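You operate a simulated robot arm through the tools that you are given. There is no shell and no other tool.

You run a simulated robot arm. Do the job below in one go: nothing can be reset, and whatever is moved stays where it is left.

JOB
Reset the table: press up, suction off, dial to 0, turntable at A, drawer shut.
Fine: let the press up before you turn the turntable.

The check looks at the end state, three seconds after you hand in, the way a careful person would. Anything else that was tipped, shoved, dropped, spilled or broken makes it a failure.

ROBOT AND FRAMES
A 6-joint arm with a two-finger parallel gripper, fixed in place. Base frame: the origin is on the floor under the middle of its stand, x ahead of it, y to its left, z up. Lengths are in mm, angles in degrees, forces in N, time in s.
It reaches about 1347 mm from its shoulder. Its first joint turns from -166.0 to 166.0 degrees. Payload 3.91 kg.
The TCP is the grasp point between the finger pads, 30 mm short of the fingertips. In the tool frame z runs along the fingers and y along their closing line. The gripper opens to 110 mm. The fingers are 20 mm wide and 10 mm thick; the gripper's body (48 by 112 mm) begins 55 mm behind the TCP.
Orientation is that of the tool frame in the base frame, as [roll, pitch, yaw] about the fixed x, y, z axes, in that order (R = Rz(yaw) Ry(pitch) Rx(roll)). With the fingers straight down and closing along the base's y, the tool's x points along the base's -x, its y along +y and its z along -z.

CONTROLS
- The arm moves only by the tool servo_tool. Its argument "steps" is one flat list of numbers, 7 for each row, row after row: the shift along the base's x, y, z in units of 500 mm (1.0 is 500 mm), then the turn, a rotation vector about the base's x, y, z in units of 45 degrees (1.0 is 45 degrees), then the opening, from 0 (shut) to 1 (fully open). In form: [tx, ty, tz, rx, ry, rz, gripper, tx, ty, tz, rx, ry, rz, gripper, ...]. A call has 1 to 20 rows; each row is the pose to reach, as a shift and turn from the pose commanded when the call began. A call with a number of a shift or a turn outside -1 to 1 is refused whole. A row lasts 0.2 s, in which the tool goes at most 50 mm and 8.6 degrees; a call with a longer step from one row to the next is refused whole, and so is a gripper value outside its range. A pose out of reach is approached as far as the arm can. The call stops where the force on the tool passes 90 N (or 10 N more than at its start, if that is more) or the arm is blocked; 0.2 s more then pass. The fingers move at their own pace (about 108 mm/s each) and stop on an object; they squeeze with about 32 N. The grip force told is the motor's: it shows also when the fingers shut on nothing. Time passes only in rows, and 0.2 s behind the last, so rows that repeat a pose let the fingers close. It gives the time, the measured TCP pose, the force on the tool (base axes), the opening and the grip force at its end, in the units of the frame above (readings bear some noise), with the torque about the TCP (base axes, N m) and any sound that the robot's microphone picked up.
- Cameras (640 x 400 px; columns grow to the right, rows downward): "scene" is fixed at [397.5, 499.6, 1599.5]; the picture's right is [0.48, -0.88, 0.00], its down [-0.75, -0.41, -0.51] and it looks along [0.45, 0.25, -0.86] (base axes); focal length 214 px, centre (320, 200). "wrist" rides on the gripper at [72, 17, -103] in the tool frame; the picture's right is [-0.23, 0.97, 0.00], its down [-0.76, -0.18, -0.62] and it looks along [-0.61, -0.14, 0.78] (tool axes); focal length 222 px, centre (320, 200). There is no depth. A picture from a camera that has moved, and an enlarged one, comes with that camera's place and axes in the base frame and with its lens.
- camera(camera): a new picture of that camera. The clock stands still meanwhile.
- zoom(camera, box): a new picture of the part [left, top, right, bottom] of that camera's present view, enlarged. The clock stands still meanwhile.
- hand_in(): hands the job in; it is judged then, once.

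Nothing tells you positions but the pictures and the camera data. Unless the task says otherwise, let go and move clear before handing in.

The tools are called after "Call:" as name(argument=value, ...) on one line, values as JSON. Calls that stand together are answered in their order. servo_tool: Moves the arm, as the interface text tells. Its arguments: {"type":"object","properties":{"steps":{"type":"array","items":{"type":"number"}}},"required":["steps"]} The other tools are called the same way: camera (camera) takes a picture; zoom (camera, box) takes an enlarged picture of a part of a camera's view; hand_in () hands the job in.

At the start:

```text
time_s: 0.0
tool_pos: [677.7, 50.3, 1173.8]
ee_rot: [-180.0, 0.0, 180.0]
force: [0.5, -0.2, -0.1]
wrist_torque: [0.02, 0.02, 0.02]
gripper_width: 110.1
finger_force: 0.1
```

scene: 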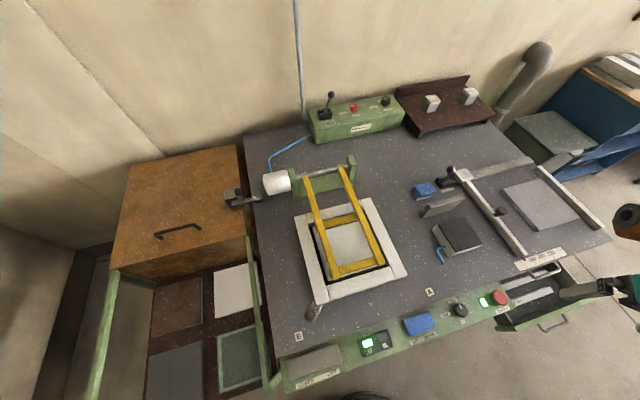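
wrist: 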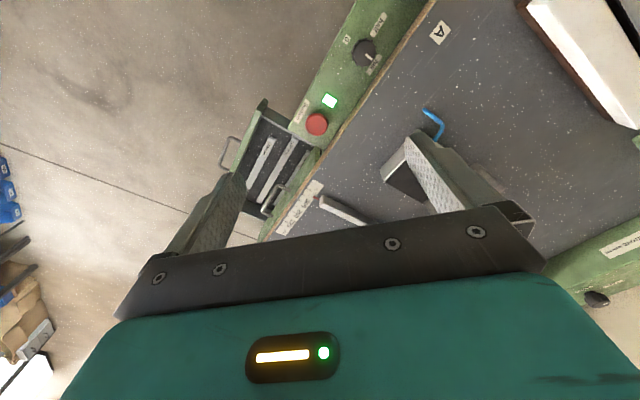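

I see a workbench with a green control strip on the near edge, a frame or press on a turntable, a back control box with a lever, and an open drawer. I'll zoom in on each part before moving.

Call:
zoom(camera="scene", box=[260, 260, 420, 400])

Call:
zoom(camera="scene", box=[390, 240, 580, 350])

Call:
zoom(camera="scene", box=[290, 70, 510, 200])

Call:
zoom(camera="scene", box=[220, 140, 420, 330])

Call:
zoom(camera="scene", box=[400, 140, 620, 280])

Call:
zoom(camera="wrist", box=[220, 0, 460, 240])

```text
2.86 times, centred on (340, 330) of scene
camera zoom: at [397.5, 499.6, 1599.5], right [0.48, -0.88, 0.0], down [-0.75, -0.41, -0.51], along [0.45, 0.25, -0.86], focal length 613 px, centre (263, -171)
```

zoom: 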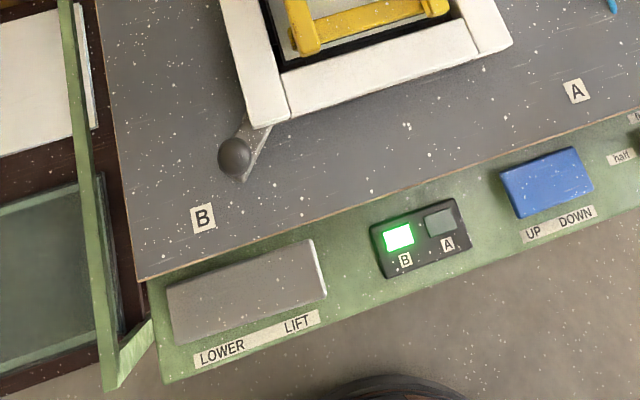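

```text
3.37 times, centred on (485, 295) of scene
camera zoom: at [397.5, 499.6, 1599.5], right [0.48, -0.88, 0.0], down [-0.75, -0.41, -0.51], along [0.45, 0.25, -0.86], focal length 722 px, centre (-236, -120)
```

zoom: 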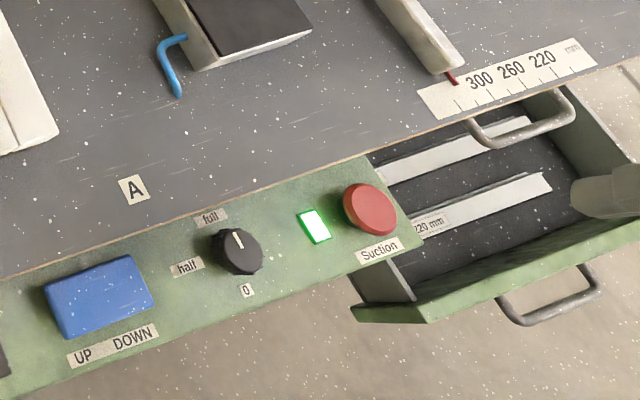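

```text
2.91 times, centred on (400, 135) of scene
camera zoom: at [397.5, 499.6, 1599.5], right [0.48, -0.88, 0.0], down [-0.75, -0.41, -0.51], along [0.45, 0.25, -0.86], focal length 624 px, centre (87, 389)
```

zoom: 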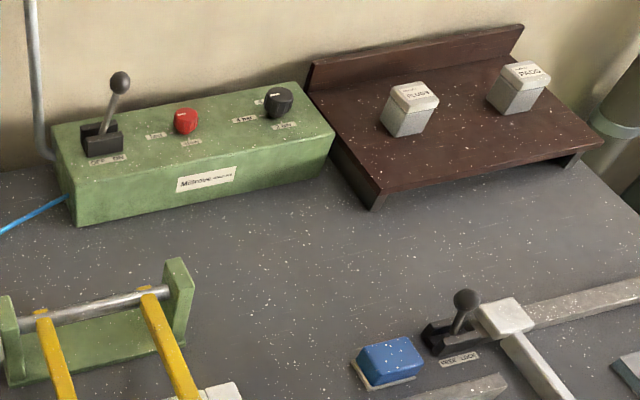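

```text
2.11 times, centred on (320, 235) of scene
camera zoom: at [397.5, 499.6, 1599.5], right [0.48, -0.88, 0.0], down [-0.75, -0.41, -0.51], along [0.45, 0.25, -0.86], focal length 452 px, centre (320, 126)
```

zoom: 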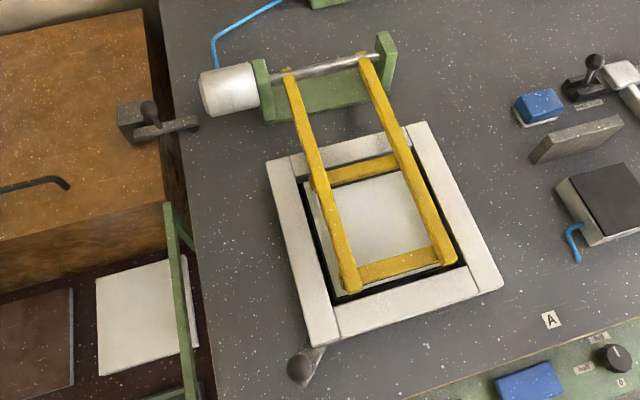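

```text
2.86 times, centred on (510, 210) of scene
camera zoom: at [397.5, 499.6, 1599.5], right [0.48, -0.88, 0.0], down [-0.75, -0.41, -0.51], along [0.45, 0.25, -0.86], focal length 613 px, centre (-223, 171)
```

zoom: 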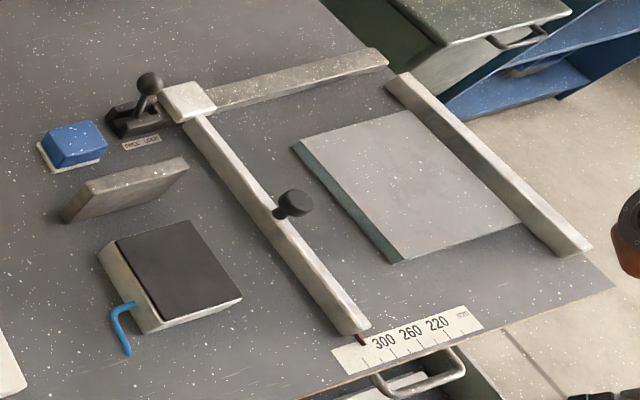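

```text
1.67 times, centred on (340, 120) of wrist
camera zoom: at [604.8, 68.3, 1276.7], right [0.23, 0.97, 0.0], down [0.76, -0.18, 0.62], along [0.61, -0.14, -0.78], focal length 370 px, centre (287, 333)
```

zoom: 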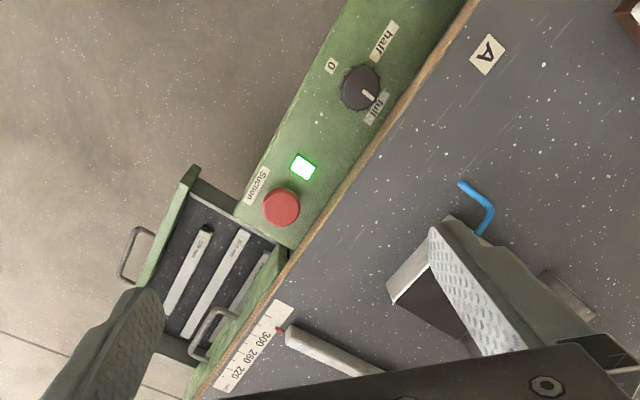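

The press is the yellow frame, it's down, and the turntable lever points at B. The dial looks to be at "full", the suction lamp is lit, and the front right drawer looks open. I'll zoom closer to read the labels and pick out the drawers.

Call:
zoom(camera="scene", box=[300, 80, 410, 150])

Call:
zoom(camera="scene", box=[60, 130, 300, 400])

Call:
zoom(camera="scene", box=[480, 240, 640, 340])

Call:
zoom(camera="scene", box=[440, 280, 520, 330])

Call:
zoom(camera="scene", box=[350, 300, 450, 360])

Call:
zoom(camera="wrist", box=[230, 80, 350, 230])

Call:
zoom(camera="scene", box=[260, 330, 380, 400])

```text
5.71 times, centred on (355, 115) of scene
camera zoom: at [397.5, 499.6, 1599.5], right [0.48, -0.88, 0.0], down [-0.75, -0.41, -0.51], along [0.45, 0.25, -0.86], focal length 1226 px, centre (120, 686)
```

zoom: 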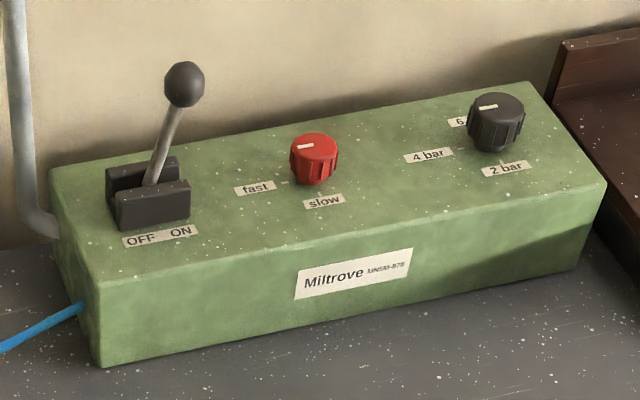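

```text
1.48 times, centred on (180, 265) of scene
camera zoom: at [397.5, 499.6, 1599.5], right [0.48, -0.88, 0.0], down [-0.75, -0.41, -0.51], along [0.45, 0.25, -0.86], focal length 318 px, centre (527, 104)
```

zoom: 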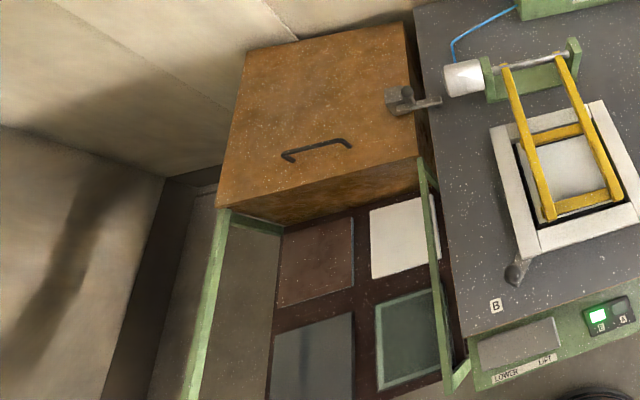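

```text
4.00 times, centred on (560, 290) of scene
camera zoom: at [397.5, 499.6, 1599.5], right [0.48, -0.88, 0.0], down [-0.75, -0.41, -0.51], along [0.45, 0.25, -0.86], focal length 858 px, centre (-640, -160)
```

zoom: 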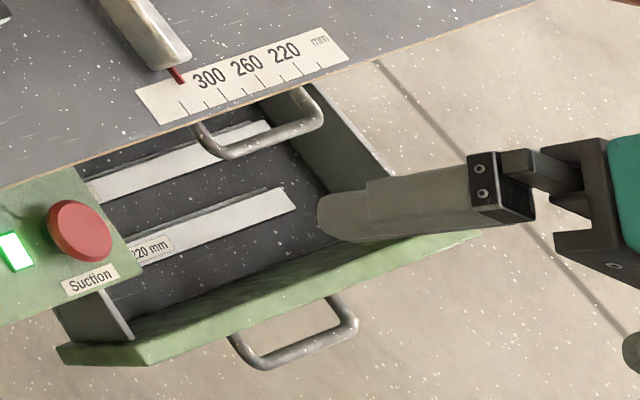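

```text
8.00 times, centred on (480, 305) of scene
camera zoom: at [397.5, 499.6, 1599.5], right [0.48, -0.88, 0.0], down [-0.75, -0.41, -0.51], along [0.45, 0.25, -0.86], focal length 1716 px, centre (-960, -640)
```

zoom: 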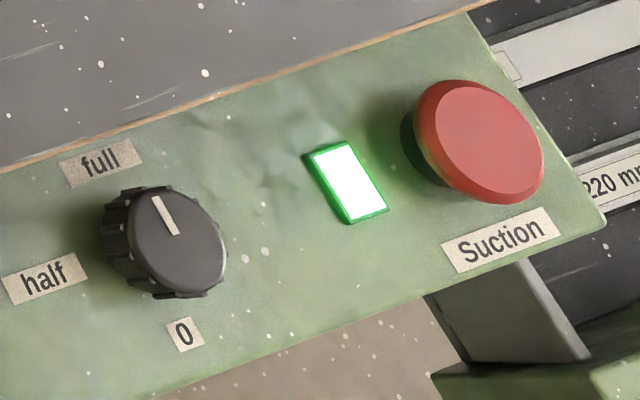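

```text
6.40 times, centred on (400, 330) of scene
camera zoom: at [397.5, 499.6, 1599.5], right [0.48, -0.88, 0.0], down [-0.75, -0.41, -0.51], along [0.45, 0.25, -0.86], focal length 1373 px, centre (-192, -632)
```

zoom: 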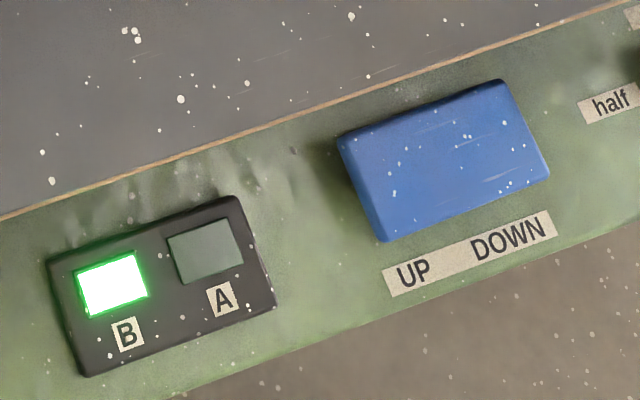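

```text
2.67 times, centred on (290, 155) of wrist
camera zoom: at [604.8, 68.3, 1276.7], right [0.23, 0.97, 0.0], down [0.76, -0.18, 0.62], along [0.61, -0.14, -0.78], focal length 592 px, centre (400, 320)
```

zoom: 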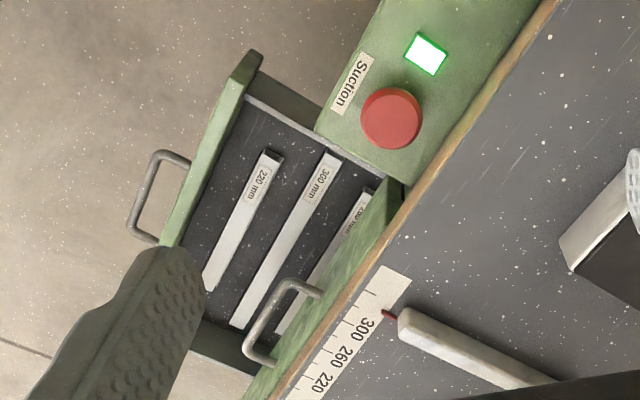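

```text
5.33 times, centred on (320, 365) of scene
camera zoom: at [397.5, 499.6, 1599.5], right [0.48, -0.88, 0.0], down [-0.75, -0.41, -0.51], along [0.45, 0.25, -0.86], focal length 1144 px, centre (320, -680)
```

zoom: 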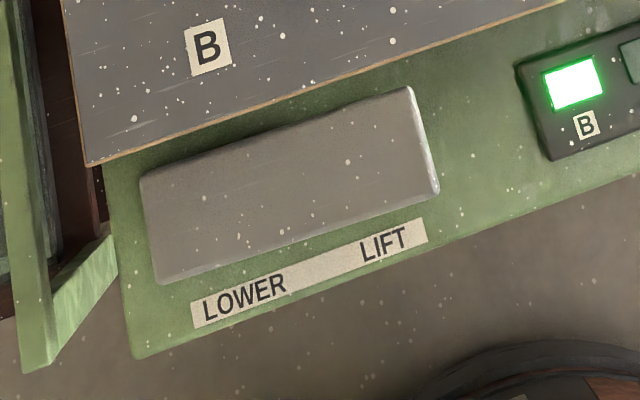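

The bench sits at about 45° to the base frame, with its top near z≈830. Before touching anything I'll raise the arm and swing it to get wrist views of the left side and the drawers.

Call:
servo_tool(steps=[-0.03, 0.05, 0.01, 0, 0, 0.1, 1, -0.06, 0.1, 0.02, 0, 0, 0.2, 1, -0.09, 0.15, 0.03, 0, 0, 0.3, 1, -0.12, 0.2, 0.04, 0, 0, 0.4, 1, -0.15, 0.25, 0.05, 0, 0, 0.5, 1, -0.18, 0.3, 0.06, 0, 0, 0.6, 1, -0.21, 0.35, 0.07, 0, 0, 0.7, 1, -0.24, 0.4, 0.08, 0, 0, 0.8, 1, -0.27, 0.45, 0.09, 0, 0, 0.9, 1, -0.3, 0.5, 0.1, 0, 0, 1.0, 1])

Call:
camera(camera="wrist")

Call:
camera(camera="scene")

```text
time_s: 2.2
tool_pos: [529.2, 301.8, 1223.1]
ee_rot: [180.0, 0.0, -135.0]
force: [0.3, -0.3, 0.0]
wrist_torque: [0.03, 0.01, -0.04]
gripper_width: 109.8
finger_force: 0.0
```

```text
taken
camera wrist: at [465.0, 262.4, 1326.8], right [-0.53, 0.85, 0.0], down [0.66, 0.41, 0.62], along [0.53, 0.33, -0.78], focal length 222 px, centre (320, 200)
```

wrist: 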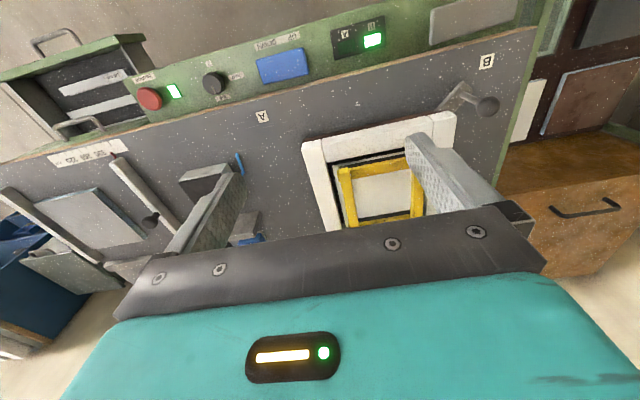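

```text
taken
```

scene: 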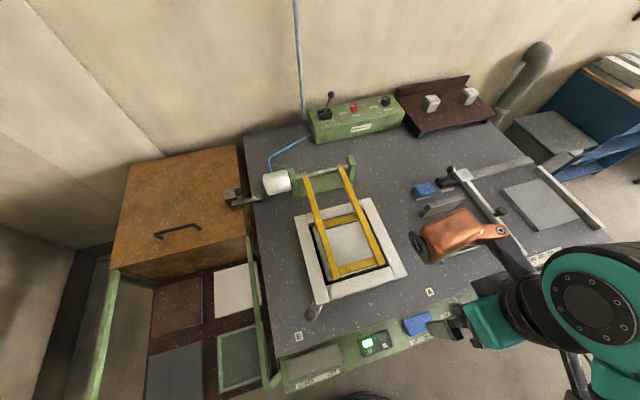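

The wrist view confirms the layout. I'll turn another 45° left to look at the brown cabinet and its rails.

Call:
servo_tool(steps=[-0.02, 0.04, 0.01, 0, 0, 0.1, 1, -0.04, 0.08, 0.02, 0, 0, 0.2, 1, -0.06, 0.12, 0.03, 0, 0, 0.3, 1, -0.08, 0.16, 0.04, 0, 0, 0.4, 1, -0.1, 0.2, 0.05, 0, 0, 0.5, 1, -0.12, 0.24, 0.06, 0, 0, 0.6, 1, -0.14, 0.28, 0.07, 0, 0, 0.7, 1, -0.16, 0.32, 0.08, 0, 0, 0.8, 1, -0.18, 0.36, 0.09, 0, 0, 0.9, 1, -0.2, 0.4, 0.1, 0, 0, 1.0, 1])

Call:
camera(camera="wrist")

Call:
camera(camera="scene")

```text
time_s: 4.4
tool_pos: [425.9, 501.0, 1273.5]
ee_rot: [-179.9, 0.0, -90.1]
force: [-0.4, -0.9, 0.4]
wrist_torque: [0.03, 0.0, -0.02]
gripper_width: 110.1
finger_force: 0.0
```

```text
taken
camera wrist: at [408.9, 429.7, 1377.5], right [-0.97, 0.23, 0.0], down [0.18, 0.76, 0.62], along [0.14, 0.61, -0.78], focal length 222 px, centre (320, 200)
```

wrist: 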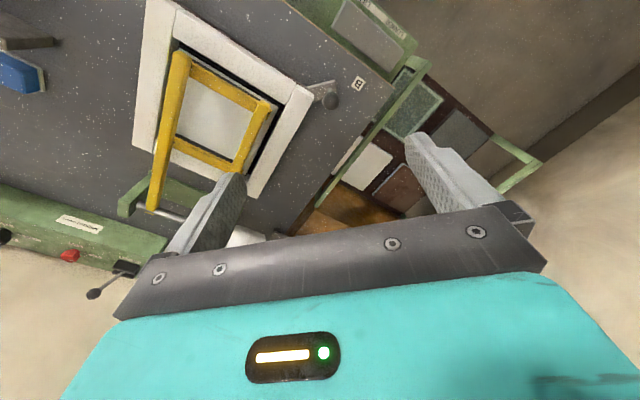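

```text
taken
```

scene: 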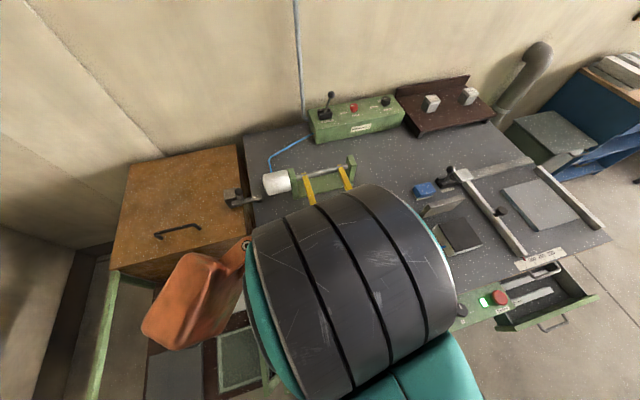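

I can't yet tell whether the left unit with the green rails is a drawer or a fixed rack. I'll zoom in on it and move for a better angle.

Call:
zoom(camera="wrist", box=[280, 30, 560, 240])

Call:
zoom(camera="scene", box=[60, 130, 280, 300])

Call:
zoom(camera="wrist", box=[100, 0, 340, 220])

```text
1.90 times, centred on (420, 135) of wrist
camera zoom: at [408.9, 429.7, 1377.5], right [-0.97, 0.23, 0.0], down [0.18, 0.76, 0.62], along [0.14, 0.61, -0.78], focal length 423 px, centre (130, 324)
```

zoom: 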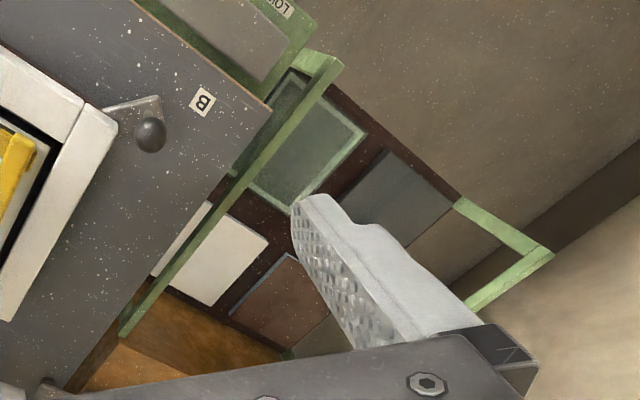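

```text
2.35 times, centred on (170, 215) of scene
camera zoom: at [397.5, 499.6, 1599.5], right [0.48, -0.88, 0.0], down [-0.75, -0.41, -0.51], along [0.45, 0.25, -0.86], focal length 505 px, centre (673, 165)
```

zoom: 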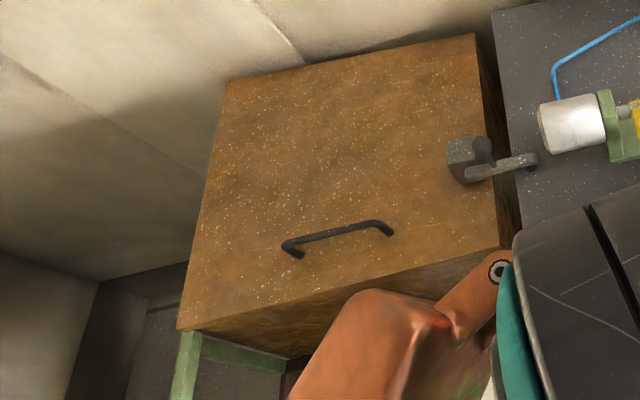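

```text
1.82 times, centred on (220, 110) of wrist
camera zoom: at [408.9, 429.7, 1377.5], right [-0.97, 0.23, 0.0], down [0.18, 0.76, 0.62], along [0.14, 0.61, -0.78], focal length 404 px, centre (502, 364)
```

zoom: 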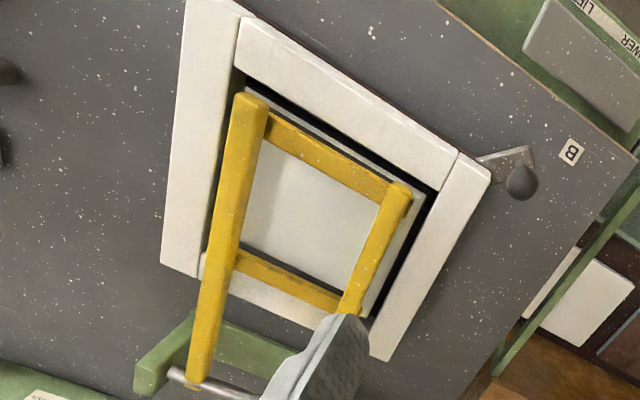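

The left unit looks like a separate rack with a brown box, with no drawer front. The drawer holding the mm strips is the one that's open. I'll move to a lower view over the control strip so I can find the rocker, dial and buttons accurately.

Call:
servo_tool(steps=[0.035, -0.04, -0.05, 0, 0, -0.1, 1, 0.07, -0.08, -0.1, 0, 0, -0.2, 1, 0.105, -0.12, -0.15, 0, 0, -0.3, 1, 0.14, -0.16, -0.2, 0, 0, -0.4, 1, 0.175, -0.2, -0.25, 0, 0, -0.5, 1, 0.21, -0.24, -0.3, 0, 0, -0.6, 1, 0.245, -0.28, -0.35, 0, 0, -0.7, 0.5, 0.28, -0.32, -0.4, 0, 0, -0.8, 0, 0.315, -0.36, -0.45, 0, 0, -0.9, 0, 0.348, -0.402, -0.5, 0, 0, -1.0, 0])

Call:
camera(camera="wrist")

Call:
camera(camera="scene")

```text
time_s: 6.6
tool_pos: [603.6, 301.1, 1022.5]
ee_rot: [-180.0, -0.1, -135.0]
force: [-0.1, 0.3, 0.3]
wrist_torque: [0.01, 0.0, -0.02]
gripper_width: 0.1
finger_force: 32.1
```

```text
taken
camera wrist: at [540.1, 261.5, 1125.7], right [-0.53, 0.85, 0.0], down [0.66, 0.41, 0.62], along [0.53, 0.33, -0.78], focal length 222 px, centre (320, 200)
```

wrist: 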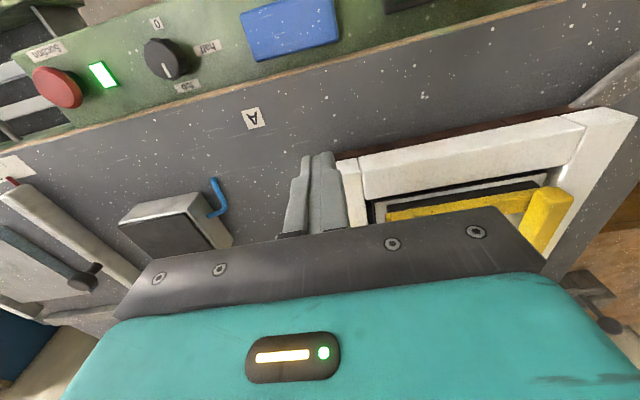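

```text
taken
```

scene: 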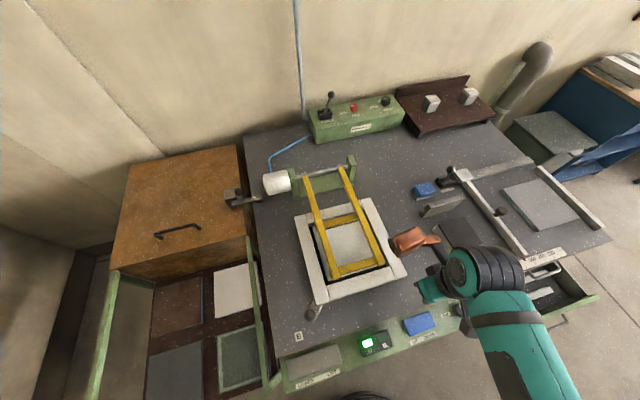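

The rocker centre works out at about (556, 237, 840), with its UP half toward the lamp panel (+y side). I'll move above the UP half and check the view before pressing.

Call:
servo_tool(steps=[-0.035, -0.021, -0.036, 0, 0, 0, 0, -0.07, -0.042, -0.072, 0, 0, 0, 0, -0.105, -0.063, -0.108, 0, 0, 0, 0, -0.139, -0.083, -0.144, 0, 0, 0, 0])

Call:
camera(camera="wrist")

Call:
camera(camera="scene")

```text
time_s: 7.6
tool_pos: [532.5, 257.7, 950.6]
ee_rot: [-180.0, 0.1, -135.0]
force: [0.5, -0.8, -0.1]
wrist_torque: [0.0, 0.02, -0.02]
gripper_width: 0.0
finger_force: 32.0
```

```text
taken
camera wrist: at [469.5, 218.3, 1053.0], right [-0.53, 0.85, 0.0], down [0.66, 0.41, 0.62], along [0.53, 0.33, -0.78], focal length 222 px, centre (320, 200)
```

wrist: 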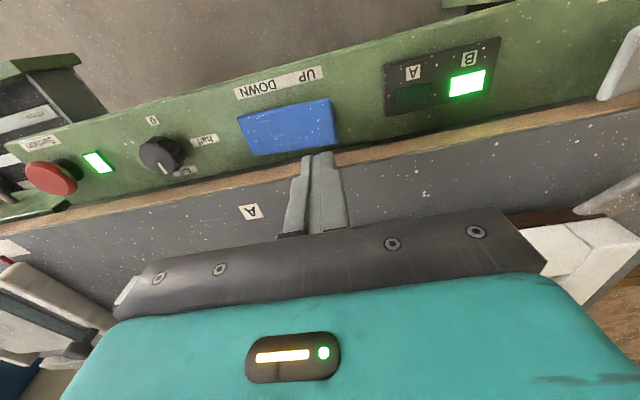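

```text
taken
```

scene: 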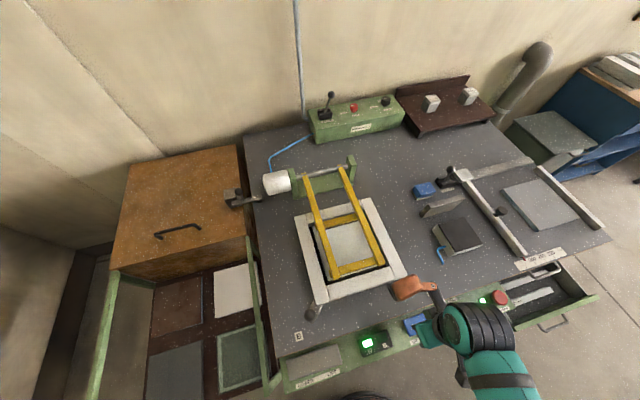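

The fingertips are lined up over the UP half. I'll descend to just above the rocker and then press in small steps.

Call:
servo_tool(steps=[0.002, -0.002, -0.06, 0, 0, 0, 0, 0.002, -0.002, -0.12, 0, 0, 0, 0, 0.002, -0.002, -0.14, 0, 0, 0, 0])

Call:
zoom(camera="wrist", box=[200, 80, 440, 230])

```text
time_s: 8.4
tool_pos: [535.3, 256.4, 880.5]
ee_rot: [-179.9, 0.1, -135.0]
force: [0.4, 0.0, 0.6]
wrist_torque: [0.01, 0.04, -0.02]
gripper_width: 0.0
finger_force: 32.0
```

```text
2.67 times, centred on (320, 155) of wrist
camera zoom: at [471.7, 217.9, 984.0], right [-0.53, 0.85, 0.0], down [0.66, 0.41, 0.62], along [0.53, 0.33, -0.78], focal length 592 px, centre (320, 320)
```

zoom: 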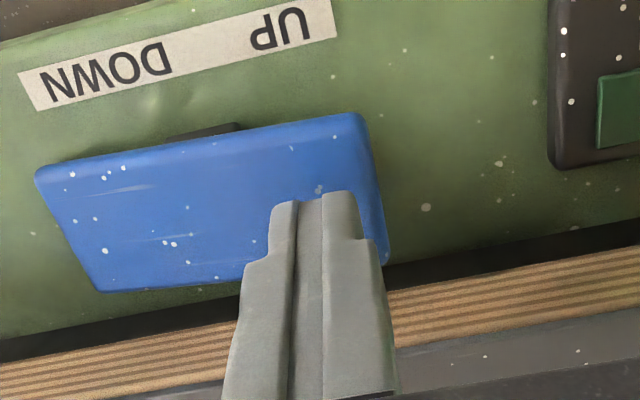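

Call:
servo_tool(steps=[0, 0, -0.006, 0, 0, 0, 0, 0, 0, -0.012, 0, 0, 0, 0, 0, 0, -0.018, 0, 0, 0, 0, 0, 0, -0.024, 0, 0, 0, 0])

Call:
zoom(camera="wrist", box=[200, 80, 440, 230])

```text
time_s: 9.4
tool_pos: [533.4, 256.8, 869.7]
ee_rot: [-179.9, 0.1, -135.0]
force: [0.2, -0.1, 0.6]
wrist_torque: [-0.01, 0.02, -0.02]
gripper_width: 0.0
finger_force: 32.3
```

```text
2.67 times, centred on (320, 155) of wrist
camera zoom: at [469.5, 218.4, 972.5], right [-0.53, 0.85, 0.0], down [0.66, 0.41, 0.62], along [0.53, 0.33, -0.78], focal length 592 px, centre (320, 320)
```

zoom: 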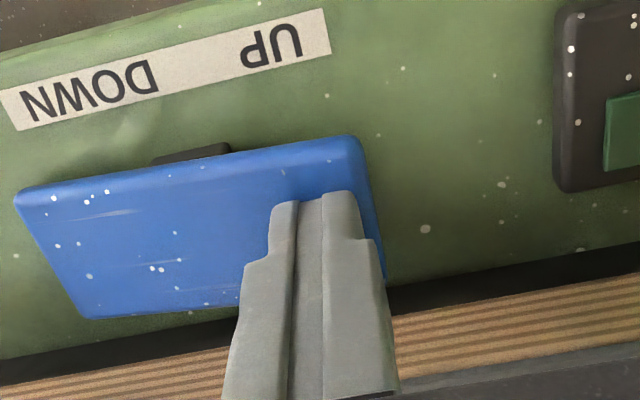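

Call:
servo_tool(steps=[0, 0, -0.004, 0, 0, 0, 0, 0, 0, -0.008, 0, 0, 0, 0, 0, 0, -0.012, 0, 0, 0, 0, 0, 0, -0.016, 0, 0, 0, 0])

Call:
zoom(camera="wrist", box=[200, 80, 440, 230])

Call:
camera(camera="scene")

```text
time_s: 10.4
tool_pos: [533.0, 255.9, 861.8]
ee_rot: [180.0, 0.0, -135.0]
force: [-0.4, -0.6, -0.3]
wrist_torque: [-0.04, -0.01, 0.02]
gripper_width: 0.0
finger_force: 32.3
```

```text
2.67 times, centred on (320, 155) of wrist
camera zoom: at [469.4, 217.8, 964.6], right [-0.53, 0.85, 0.0], down [0.66, 0.41, 0.62], along [0.53, 0.33, -0.78], focal length 592 px, centre (320, 320)
```

zoom: 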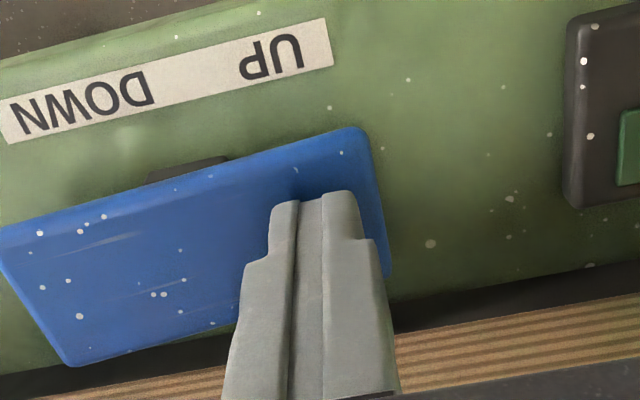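

```text
taken
```

scene: 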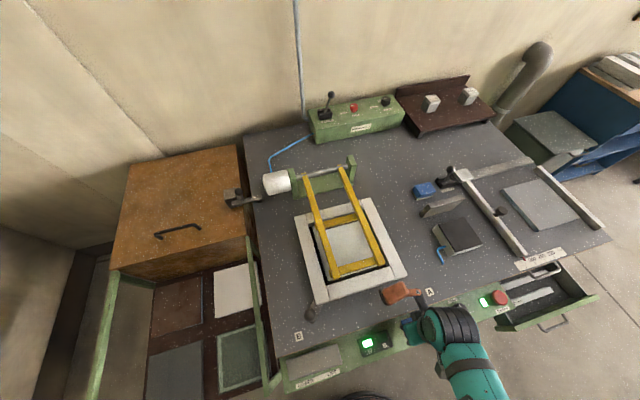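

The rocker is tipping toward UP. I'll press a few more millimetres, hold, and watch the press.

Call:
servo_tool(steps=[0, 0, -0.004, 0, 0, 0, 0, 0, 0, -0.008, 0, 0, 0, 0, 0, 0, -0.008, 0, 0, 0, 0, 0, 0, -0.008, 0, 0, 0, 0])

Call:
zoom(camera="wrist", box=[200, 80, 440, 230])

Call:
zoom(camera="scene", box=[220, 140, 480, 370])

```text
time_s: 11.4
tool_pos: [532.9, 255.9, 859.1]
ee_rot: [-180.0, 0.0, -134.9]
force: [-0.4, -2.8, 25.1]
wrist_torque: [-0.24, -0.13, -0.02]
gripper_width: 0.0
finger_force: 31.8
```

```text
2.67 times, centred on (320, 155) of wrist
camera zoom: at [468.3, 217.7, 961.4], right [-0.53, 0.85, 0.0], down [0.66, 0.41, 0.62], along [0.53, 0.33, -0.78], focal length 592 px, centre (320, 320)
```

zoom: 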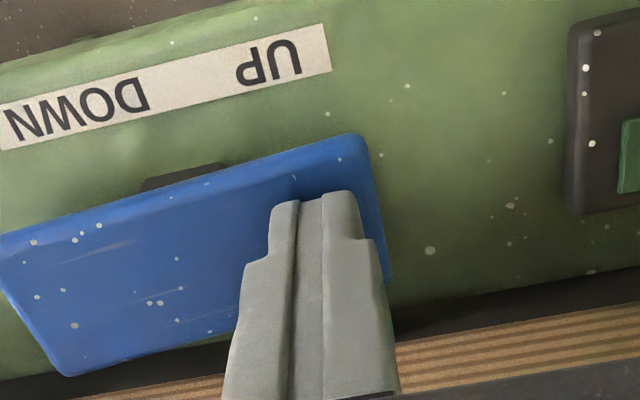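

```text
1.74 times, centred on (350, 255) of scene
camera zoom: at [397.5, 499.6, 1599.5], right [0.48, -0.88, 0.0], down [-0.75, -0.41, -0.51], along [0.45, 0.25, -0.86], focal length 373 px, centre (268, 104)
```

zoom: 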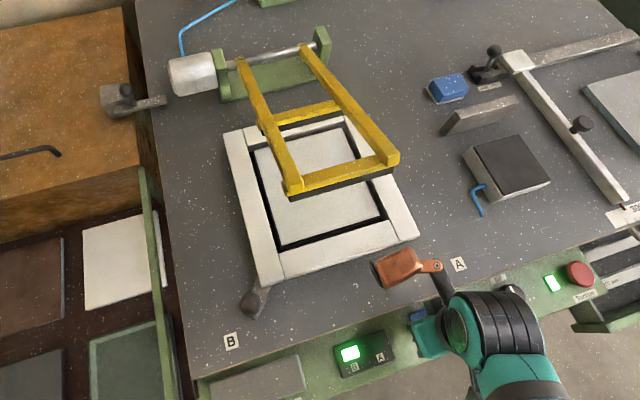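

The yellow press is rising while I hold the rocker. I'll keep holding to let it come fully up.

Call:
servo_tool(steps=[0, 0, 0, 0, 0, 0, 0, 0, 0, 0, 0, 0, 0, 0, 0, 0, 0, 0, 0, 0, 0, 0, 0, 0, 0, 0, 0, 0, 0, 0, 0, 0, 0, 0, 0, 0, 0, 0, 0, 0, 0, 0, 0, 0, 0, 0, 0, 0, 0, 0, 0, 0, 0, 0, 0, 0])

Call:
zoom(camera="scene", box=[220, 140, 480, 370])

```text
time_s: 13.2
tool_pos: [531.3, 256.7, 857.5]
ee_rot: [-180.0, 0.1, -135.0]
force: [3.3, 2.3, 39.1]
wrist_torque: [-0.2, -0.37, 0.05]
gripper_width: 0.1
finger_force: 32.0
```

```text
1.74 times, centred on (350, 255) of scene
camera zoom: at [397.5, 499.6, 1599.5], right [0.48, -0.88, 0.0], down [-0.75, -0.41, -0.51], along [0.45, 0.25, -0.86], focal length 373 px, centre (268, 104)
```

zoom: 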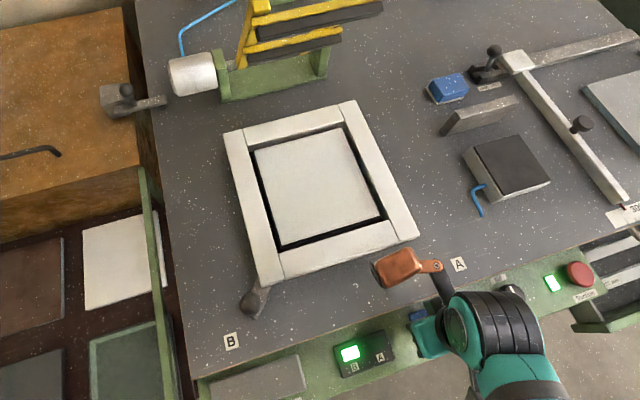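

The press has swung up. I'll look at its full position, then release and check it stays.

Call:
servo_tool(steps=[0, 0, 0, 0, 0, 0, 0, 0, 0, 0, 0, 0, 0, 0, 0, 0, 0, 0, 0, 0, 0, 0, 0, 0.03, 0, 0, 0, 0, 0, 0, 0.1, 0, 0, 0, 0, 0, 0, 0.18, 0, 0, 0, 0])

Call:
camera(camera="scene")

Call:
camera(camera="wrist")

Call:
zoom(camera="scene", box=[240, 80, 420, 240])

```text
time_s: 14.6
tool_pos: [533.4, 257.7, 946.1]
ee_rot: [-179.9, -0.2, -134.9]
force: [0.9, -0.7, -0.2]
wrist_torque: [-0.04, 0.0, -0.02]
gripper_width: 0.2
finger_force: 32.1
```

```text
taken
```

scene: 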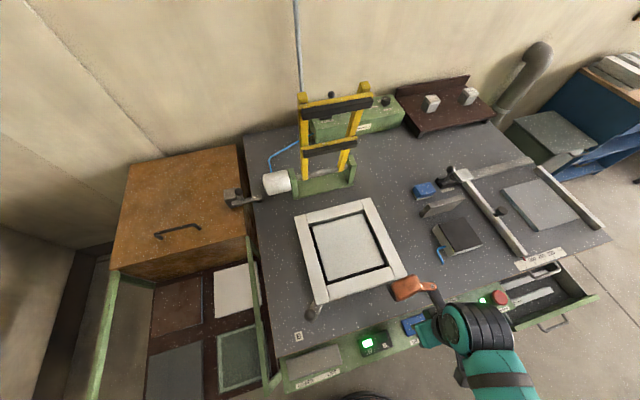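

```text
taken
camera wrist: at [469.7, 218.6, 1050.2], right [-0.53, 0.85, 0.0], down [0.66, 0.41, 0.62], along [0.53, 0.33, -0.78], focal length 222 px, centre (320, 200)
```

wrist: 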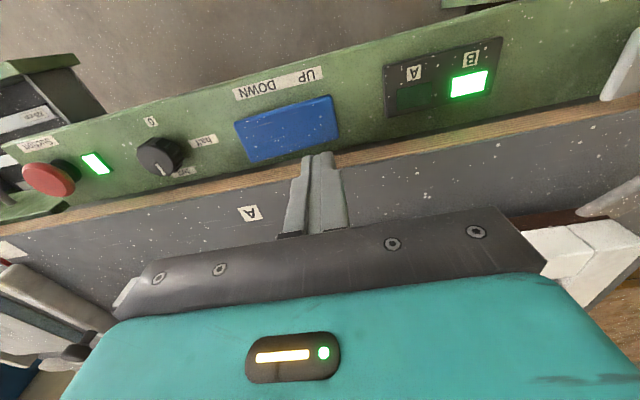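

```text
2.50 times, centred on (330, 160) of scene
camera zoom: at [397.5, 499.6, 1599.5], right [0.48, -0.88, 0.0], down [-0.75, -0.41, -0.51], along [0.45, 0.25, -0.86], focal length 536 px, centre (295, 300)
```

zoom: 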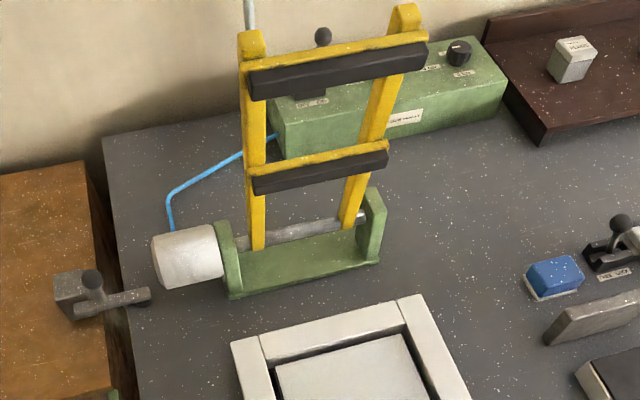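

The press is fully up and stays there after release. Next I'll raise the arm and locate the turntable lever accurately.

Call:
servo_tool(steps=[-0.0, 0.0, 0.08, 0, 0, 0, 0, -0.03, 0.04, 0.16, 0, 0, 0, 0, -0.07, 0.1, 0.23, 0, 0, 0, 0, -0.11, 0.16, 0.29, 0, 0, 0, 0, -0.16, 0.22, 0.35, 0, 0, 0, 0, -0.206, 0.284, 0.4, 0, 0, 0, 0])

Call:
camera(camera="wrist")

Call:
zoom(camera="wrist", box=[300, 60, 500, 220])

Call:
zoom(camera="scene", box=[280, 180, 480, 350])

```text
refused: row 3 steps farther than a row can; nothing moved
```

```text
taken
camera wrist: at [469.7, 218.6, 1050.2], right [-0.53, 0.85, 0.0], down [0.66, 0.41, 0.62], along [0.53, 0.33, -0.78], focal length 222 px, centre (320, 200)
```

wrist: 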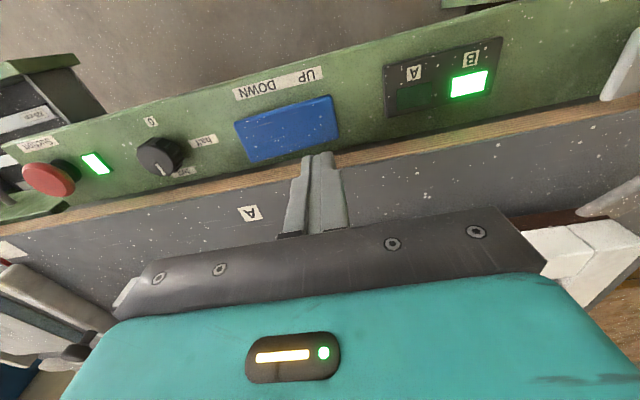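

```text
2.50 times, centred on (400, 140) of wrist
camera zoom: at [469.7, 218.6, 1050.2], right [-0.53, 0.85, 0.0], down [0.66, 0.41, 0.62], along [0.53, 0.33, -0.78], focal length 555 px, centre (120, 350)
```

zoom: 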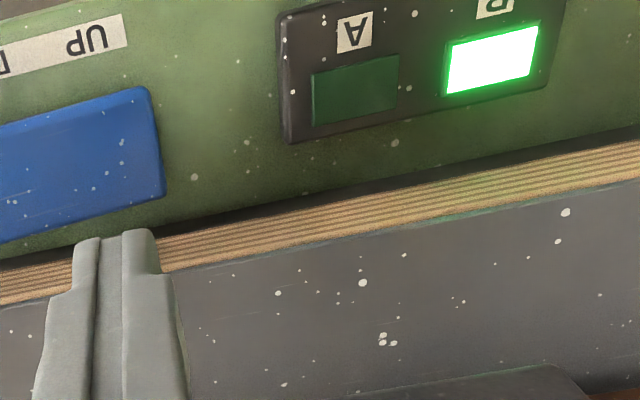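

```text
2.35 times, centred on (380, 265) of scene
camera zoom: at [397.5, 499.6, 1599.5], right [0.48, -0.88, 0.0], down [-0.75, -0.41, -0.51], along [0.45, 0.25, -0.86], focal length 505 px, centre (179, 47)
```

zoom: 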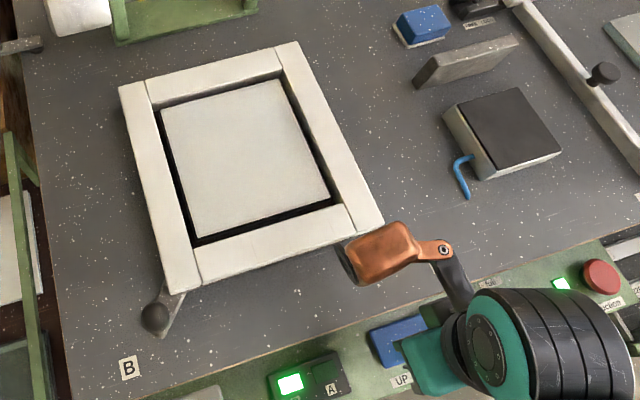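

One row stepped too far and was refused, so I'll resend with smaller steps.

Call:
servo_tool(steps=[0, 0, 0.08, 0, 0, 0, 0, -0.03, 0.04, 0.14, 0, 0, 0, 0, -0.065, 0.09, 0.2, 0, 0, 0, 0, -0.1, 0.14, 0.25, 0, 0, 0, 0, -0.135, 0.19, 0.3, 0, 0, 0, 0, -0.17, 0.24, 0.35, 0, 0, 0, 0, -0.206, 0.284, 0.4, 0, 0, 0, 0])

Call:
camera(camera="wrist")

Call:
zoom(camera="wrist", box=[300, 60, 500, 220])

Call:
zoom(camera="scene", box=[280, 180, 480, 350])

```text
time_s: 16.2
tool_pos: [430.6, 397.1, 1143.8]
ee_rot: [180.0, -0.1, -135.1]
force: [0.0, 0.0, -0.3]
wrist_torque: [0.01, 0.02, -0.05]
gripper_width: 0.0
finger_force: 32.6
```

```text
taken
camera wrist: at [366.3, 358.5, 1248.7], right [-0.53, 0.85, 0.0], down [0.66, 0.41, 0.62], along [0.53, 0.33, -0.78], focal length 222 px, centre (320, 200)
```

wrist: 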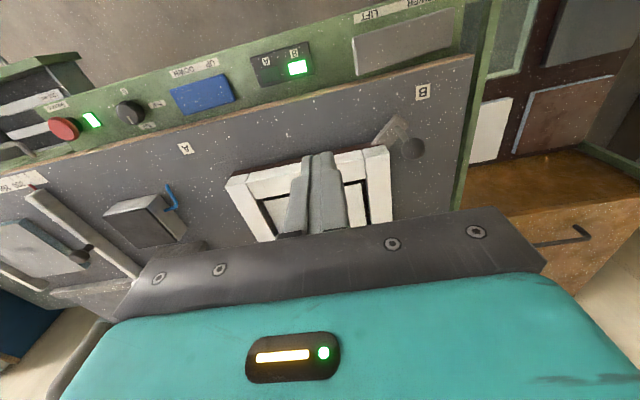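

```text
2.50 times, centred on (400, 140) of wrist
camera zoom: at [366.3, 358.5, 1248.7], right [-0.53, 0.85, 0.0], down [0.66, 0.41, 0.62], along [0.53, 0.33, -0.78], focal length 555 px, centre (120, 350)
```

zoom: 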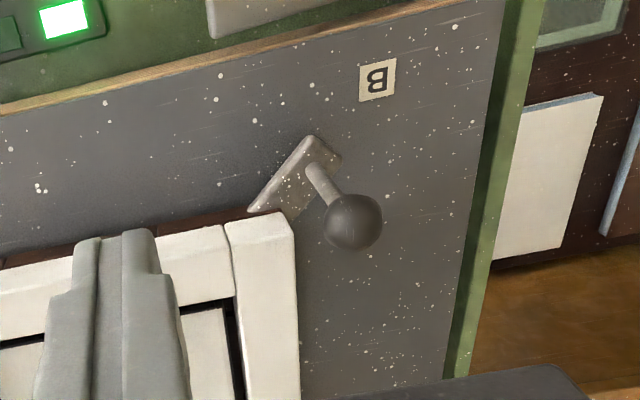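

```text
2.35 times, centred on (380, 265) of scene
camera zoom: at [397.5, 499.6, 1599.5], right [0.48, -0.88, 0.0], down [-0.75, -0.41, -0.51], along [0.45, 0.25, -0.86], focal length 505 px, centre (179, 47)
```

zoom: 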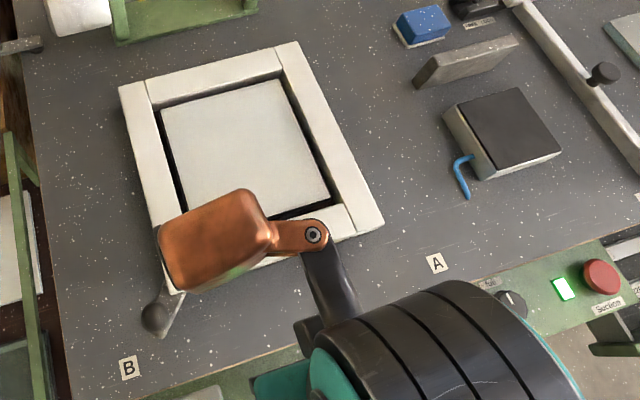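

The turntable centre comes out at about (655, 538). The lever's ball is at about (412, 537, 967) on a vertical post with a radius of about 243. B is along −x and A is along −y, so it needs a 90° swing. I'll move above the ball with the fingers straddling it tangentially.

Call:
servo_tool(steps=[-0.005, 0.04, 0, 0, 0, -0.15, 0, -0.01, 0.08, 0, 0, 0, -0.3, 0.2, -0.015, 0.12, -0.02, 0, 0, -0.45, 0.4, -0.02, 0.16, -0.05, 0, 0, -0.6, 0.6, -0.025, 0.2, -0.08, 0, 0, -0.75, 0.6, -0.03, 0.24, -0.11, 0, 0, -0.9, 0.6, -0.037, 0.28, -0.14, 0, 0, -1.0, 0.6])

Call:
camera(camera="wrist")

Call:
camera(camera="scene")

```text
time_s: 17.8
tool_pos: [409.5, 539.5, 1078.9]
ee_rot: [180.0, -0.1, 179.8]
force: [-0.1, 0.0, 0.1]
wrist_torque: [0.04, -0.05, 0.02]
gripper_width: 66.3
finger_force: 0.0
```

```text
taken
camera wrist: at [337.1, 556.9, 1181.0], right [0.23, 0.97, 0.0], down [0.76, -0.18, 0.62], along [0.61, -0.14, -0.78], focal length 222 px, centre (320, 200)
```

wrist: 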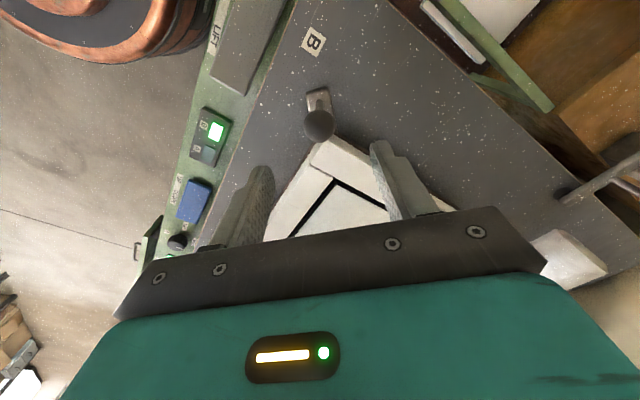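

```text
taken
```

scene: 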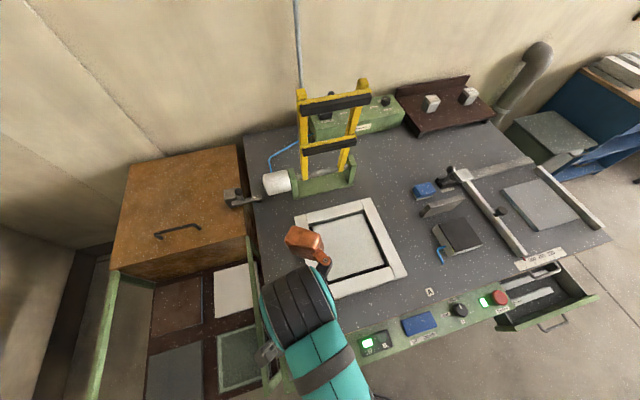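

The ball is directly under the TCP, so I'll descend and straddle it.

Call:
servo_tool(steps=[0.001, -0.001, -0.07, 0, 0, 0, 0.6, 0.001, -0.001, -0.14, 0, 0, 0, 0.6, 0.001, -0.001, -0.19, 0, 0, 0, 0.6, 0.001, -0.001, -0.222, 0, 0, 0, 0.6])

Call:
camera(camera="wrist")

Call:
zoom(camera="wrist", box=[220, 80, 440, 240])

```text
time_s: 18.8
tool_pos: [411.3, 540.7, 969.0]
ee_rot: [-180.0, 0.0, 179.9]
force: [0.1, 0.1, -0.6]
wrist_torque: [0.03, -0.02, -0.01]
gripper_width: 65.9
finger_force: 0.0
```

```text
taken
camera wrist: at [338.3, 557.7, 1071.7], right [0.23, 0.97, 0.0], down [0.76, -0.18, 0.62], along [0.61, -0.14, -0.78], focal length 222 px, centre (320, 200)
```

wrist: 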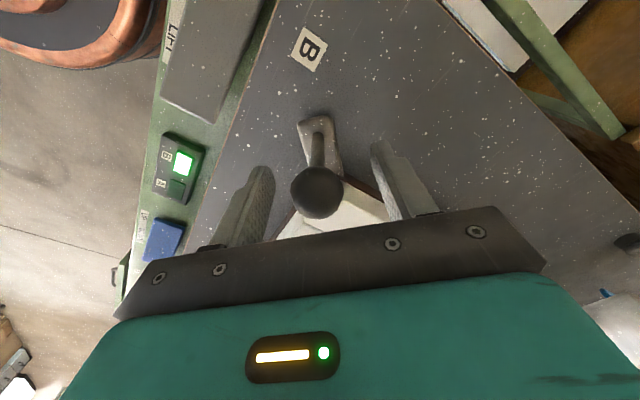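

```text
2.50 times, centred on (330, 160) of wrist
camera zoom: at [338.3, 557.7, 1071.7], right [0.23, 0.97, 0.0], down [0.76, -0.18, 0.62], along [0.61, -0.14, -0.78], focal length 555 px, centre (295, 300)
```

zoom: 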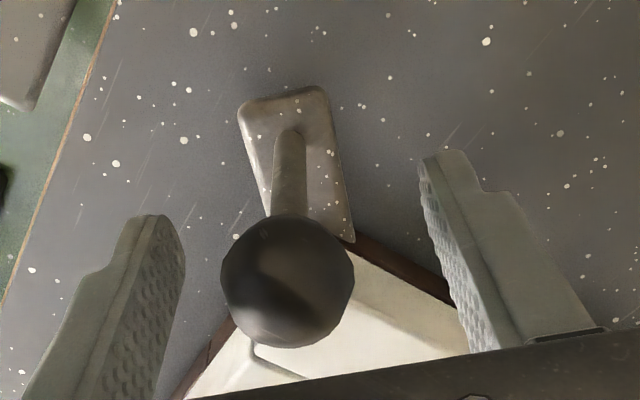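

The ball is centred between the fingers, so I'll close on it.

Call:
servo_tool(steps=[0, 0, 0, 0, 0, 0, 0.2, 0, 0, 0, 0, 0, 0, 0.1, 0, 0, 0, 0, 0, 0, 0.1])

Call:
zoom(camera="wrist", box=[220, 80, 440, 240])

```text
time_s: 19.6
tool_pos: [412.3, 538.1, 968.7]
ee_rot: [-179.9, -0.1, 179.9]
force: [-9.7, -49.6, -13.8]
wrist_torque: [-0.04, -0.33, -0.48]
gripper_width: 31.2
finger_force: 44.7
```

```text
2.50 times, centred on (330, 160) of wrist
camera zoom: at [338.6, 555.6, 1071.8], right [0.23, 0.97, 0.0], down [0.76, -0.18, 0.62], along [0.61, -0.14, -0.78], focal length 555 px, centre (295, 300)
```

zoom: 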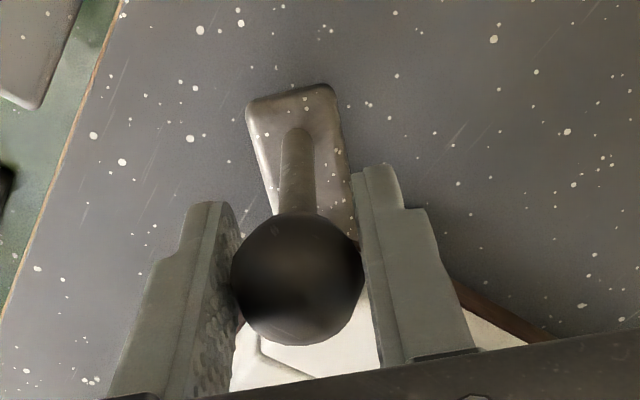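

I have the ball gripped and the lever is stiff, so I'll start with a small 10° arc toward A and check the force and the turntable's response.

Call:
servo_tool(steps=[0.0005, -0.0211, 0, 0, 0, 0.0556, 0.1, 0.0018, -0.0422, 0, 0, 0, 0.1111, 0.1, 0.0041, -0.0633, 0, 0, 0, 0.1667, 0.1, 0.0074, -0.0842, 0, 0, 0, 0.2222, 0.1])

Call:
camera(camera="wrist")

Call:
camera(camera="scene")

```text
time_s: 20.6
tool_pos: [414.8, 495.1, 967.8]
ee_rot: [-180.0, 0.0, -170.0]
force: [-16.0, -3.7, -2.7]
wrist_torque: [-0.19, 0.76, -0.29]
gripper_width: 31.5
finger_force: 45.1
```

```text
taken
camera wrist: at [340.3, 500.8, 1071.8], right [0.05, 1.0, 0.0], down [0.78, -0.04, 0.62], along [0.62, -0.03, -0.78], focal length 222 px, centre (320, 200)
```

wrist: 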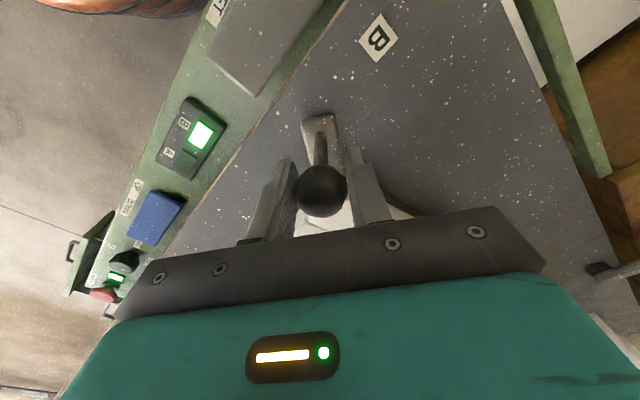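

```text
taken
```

scene: 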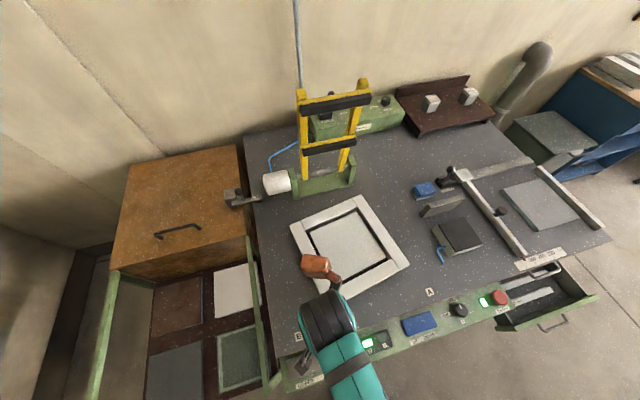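

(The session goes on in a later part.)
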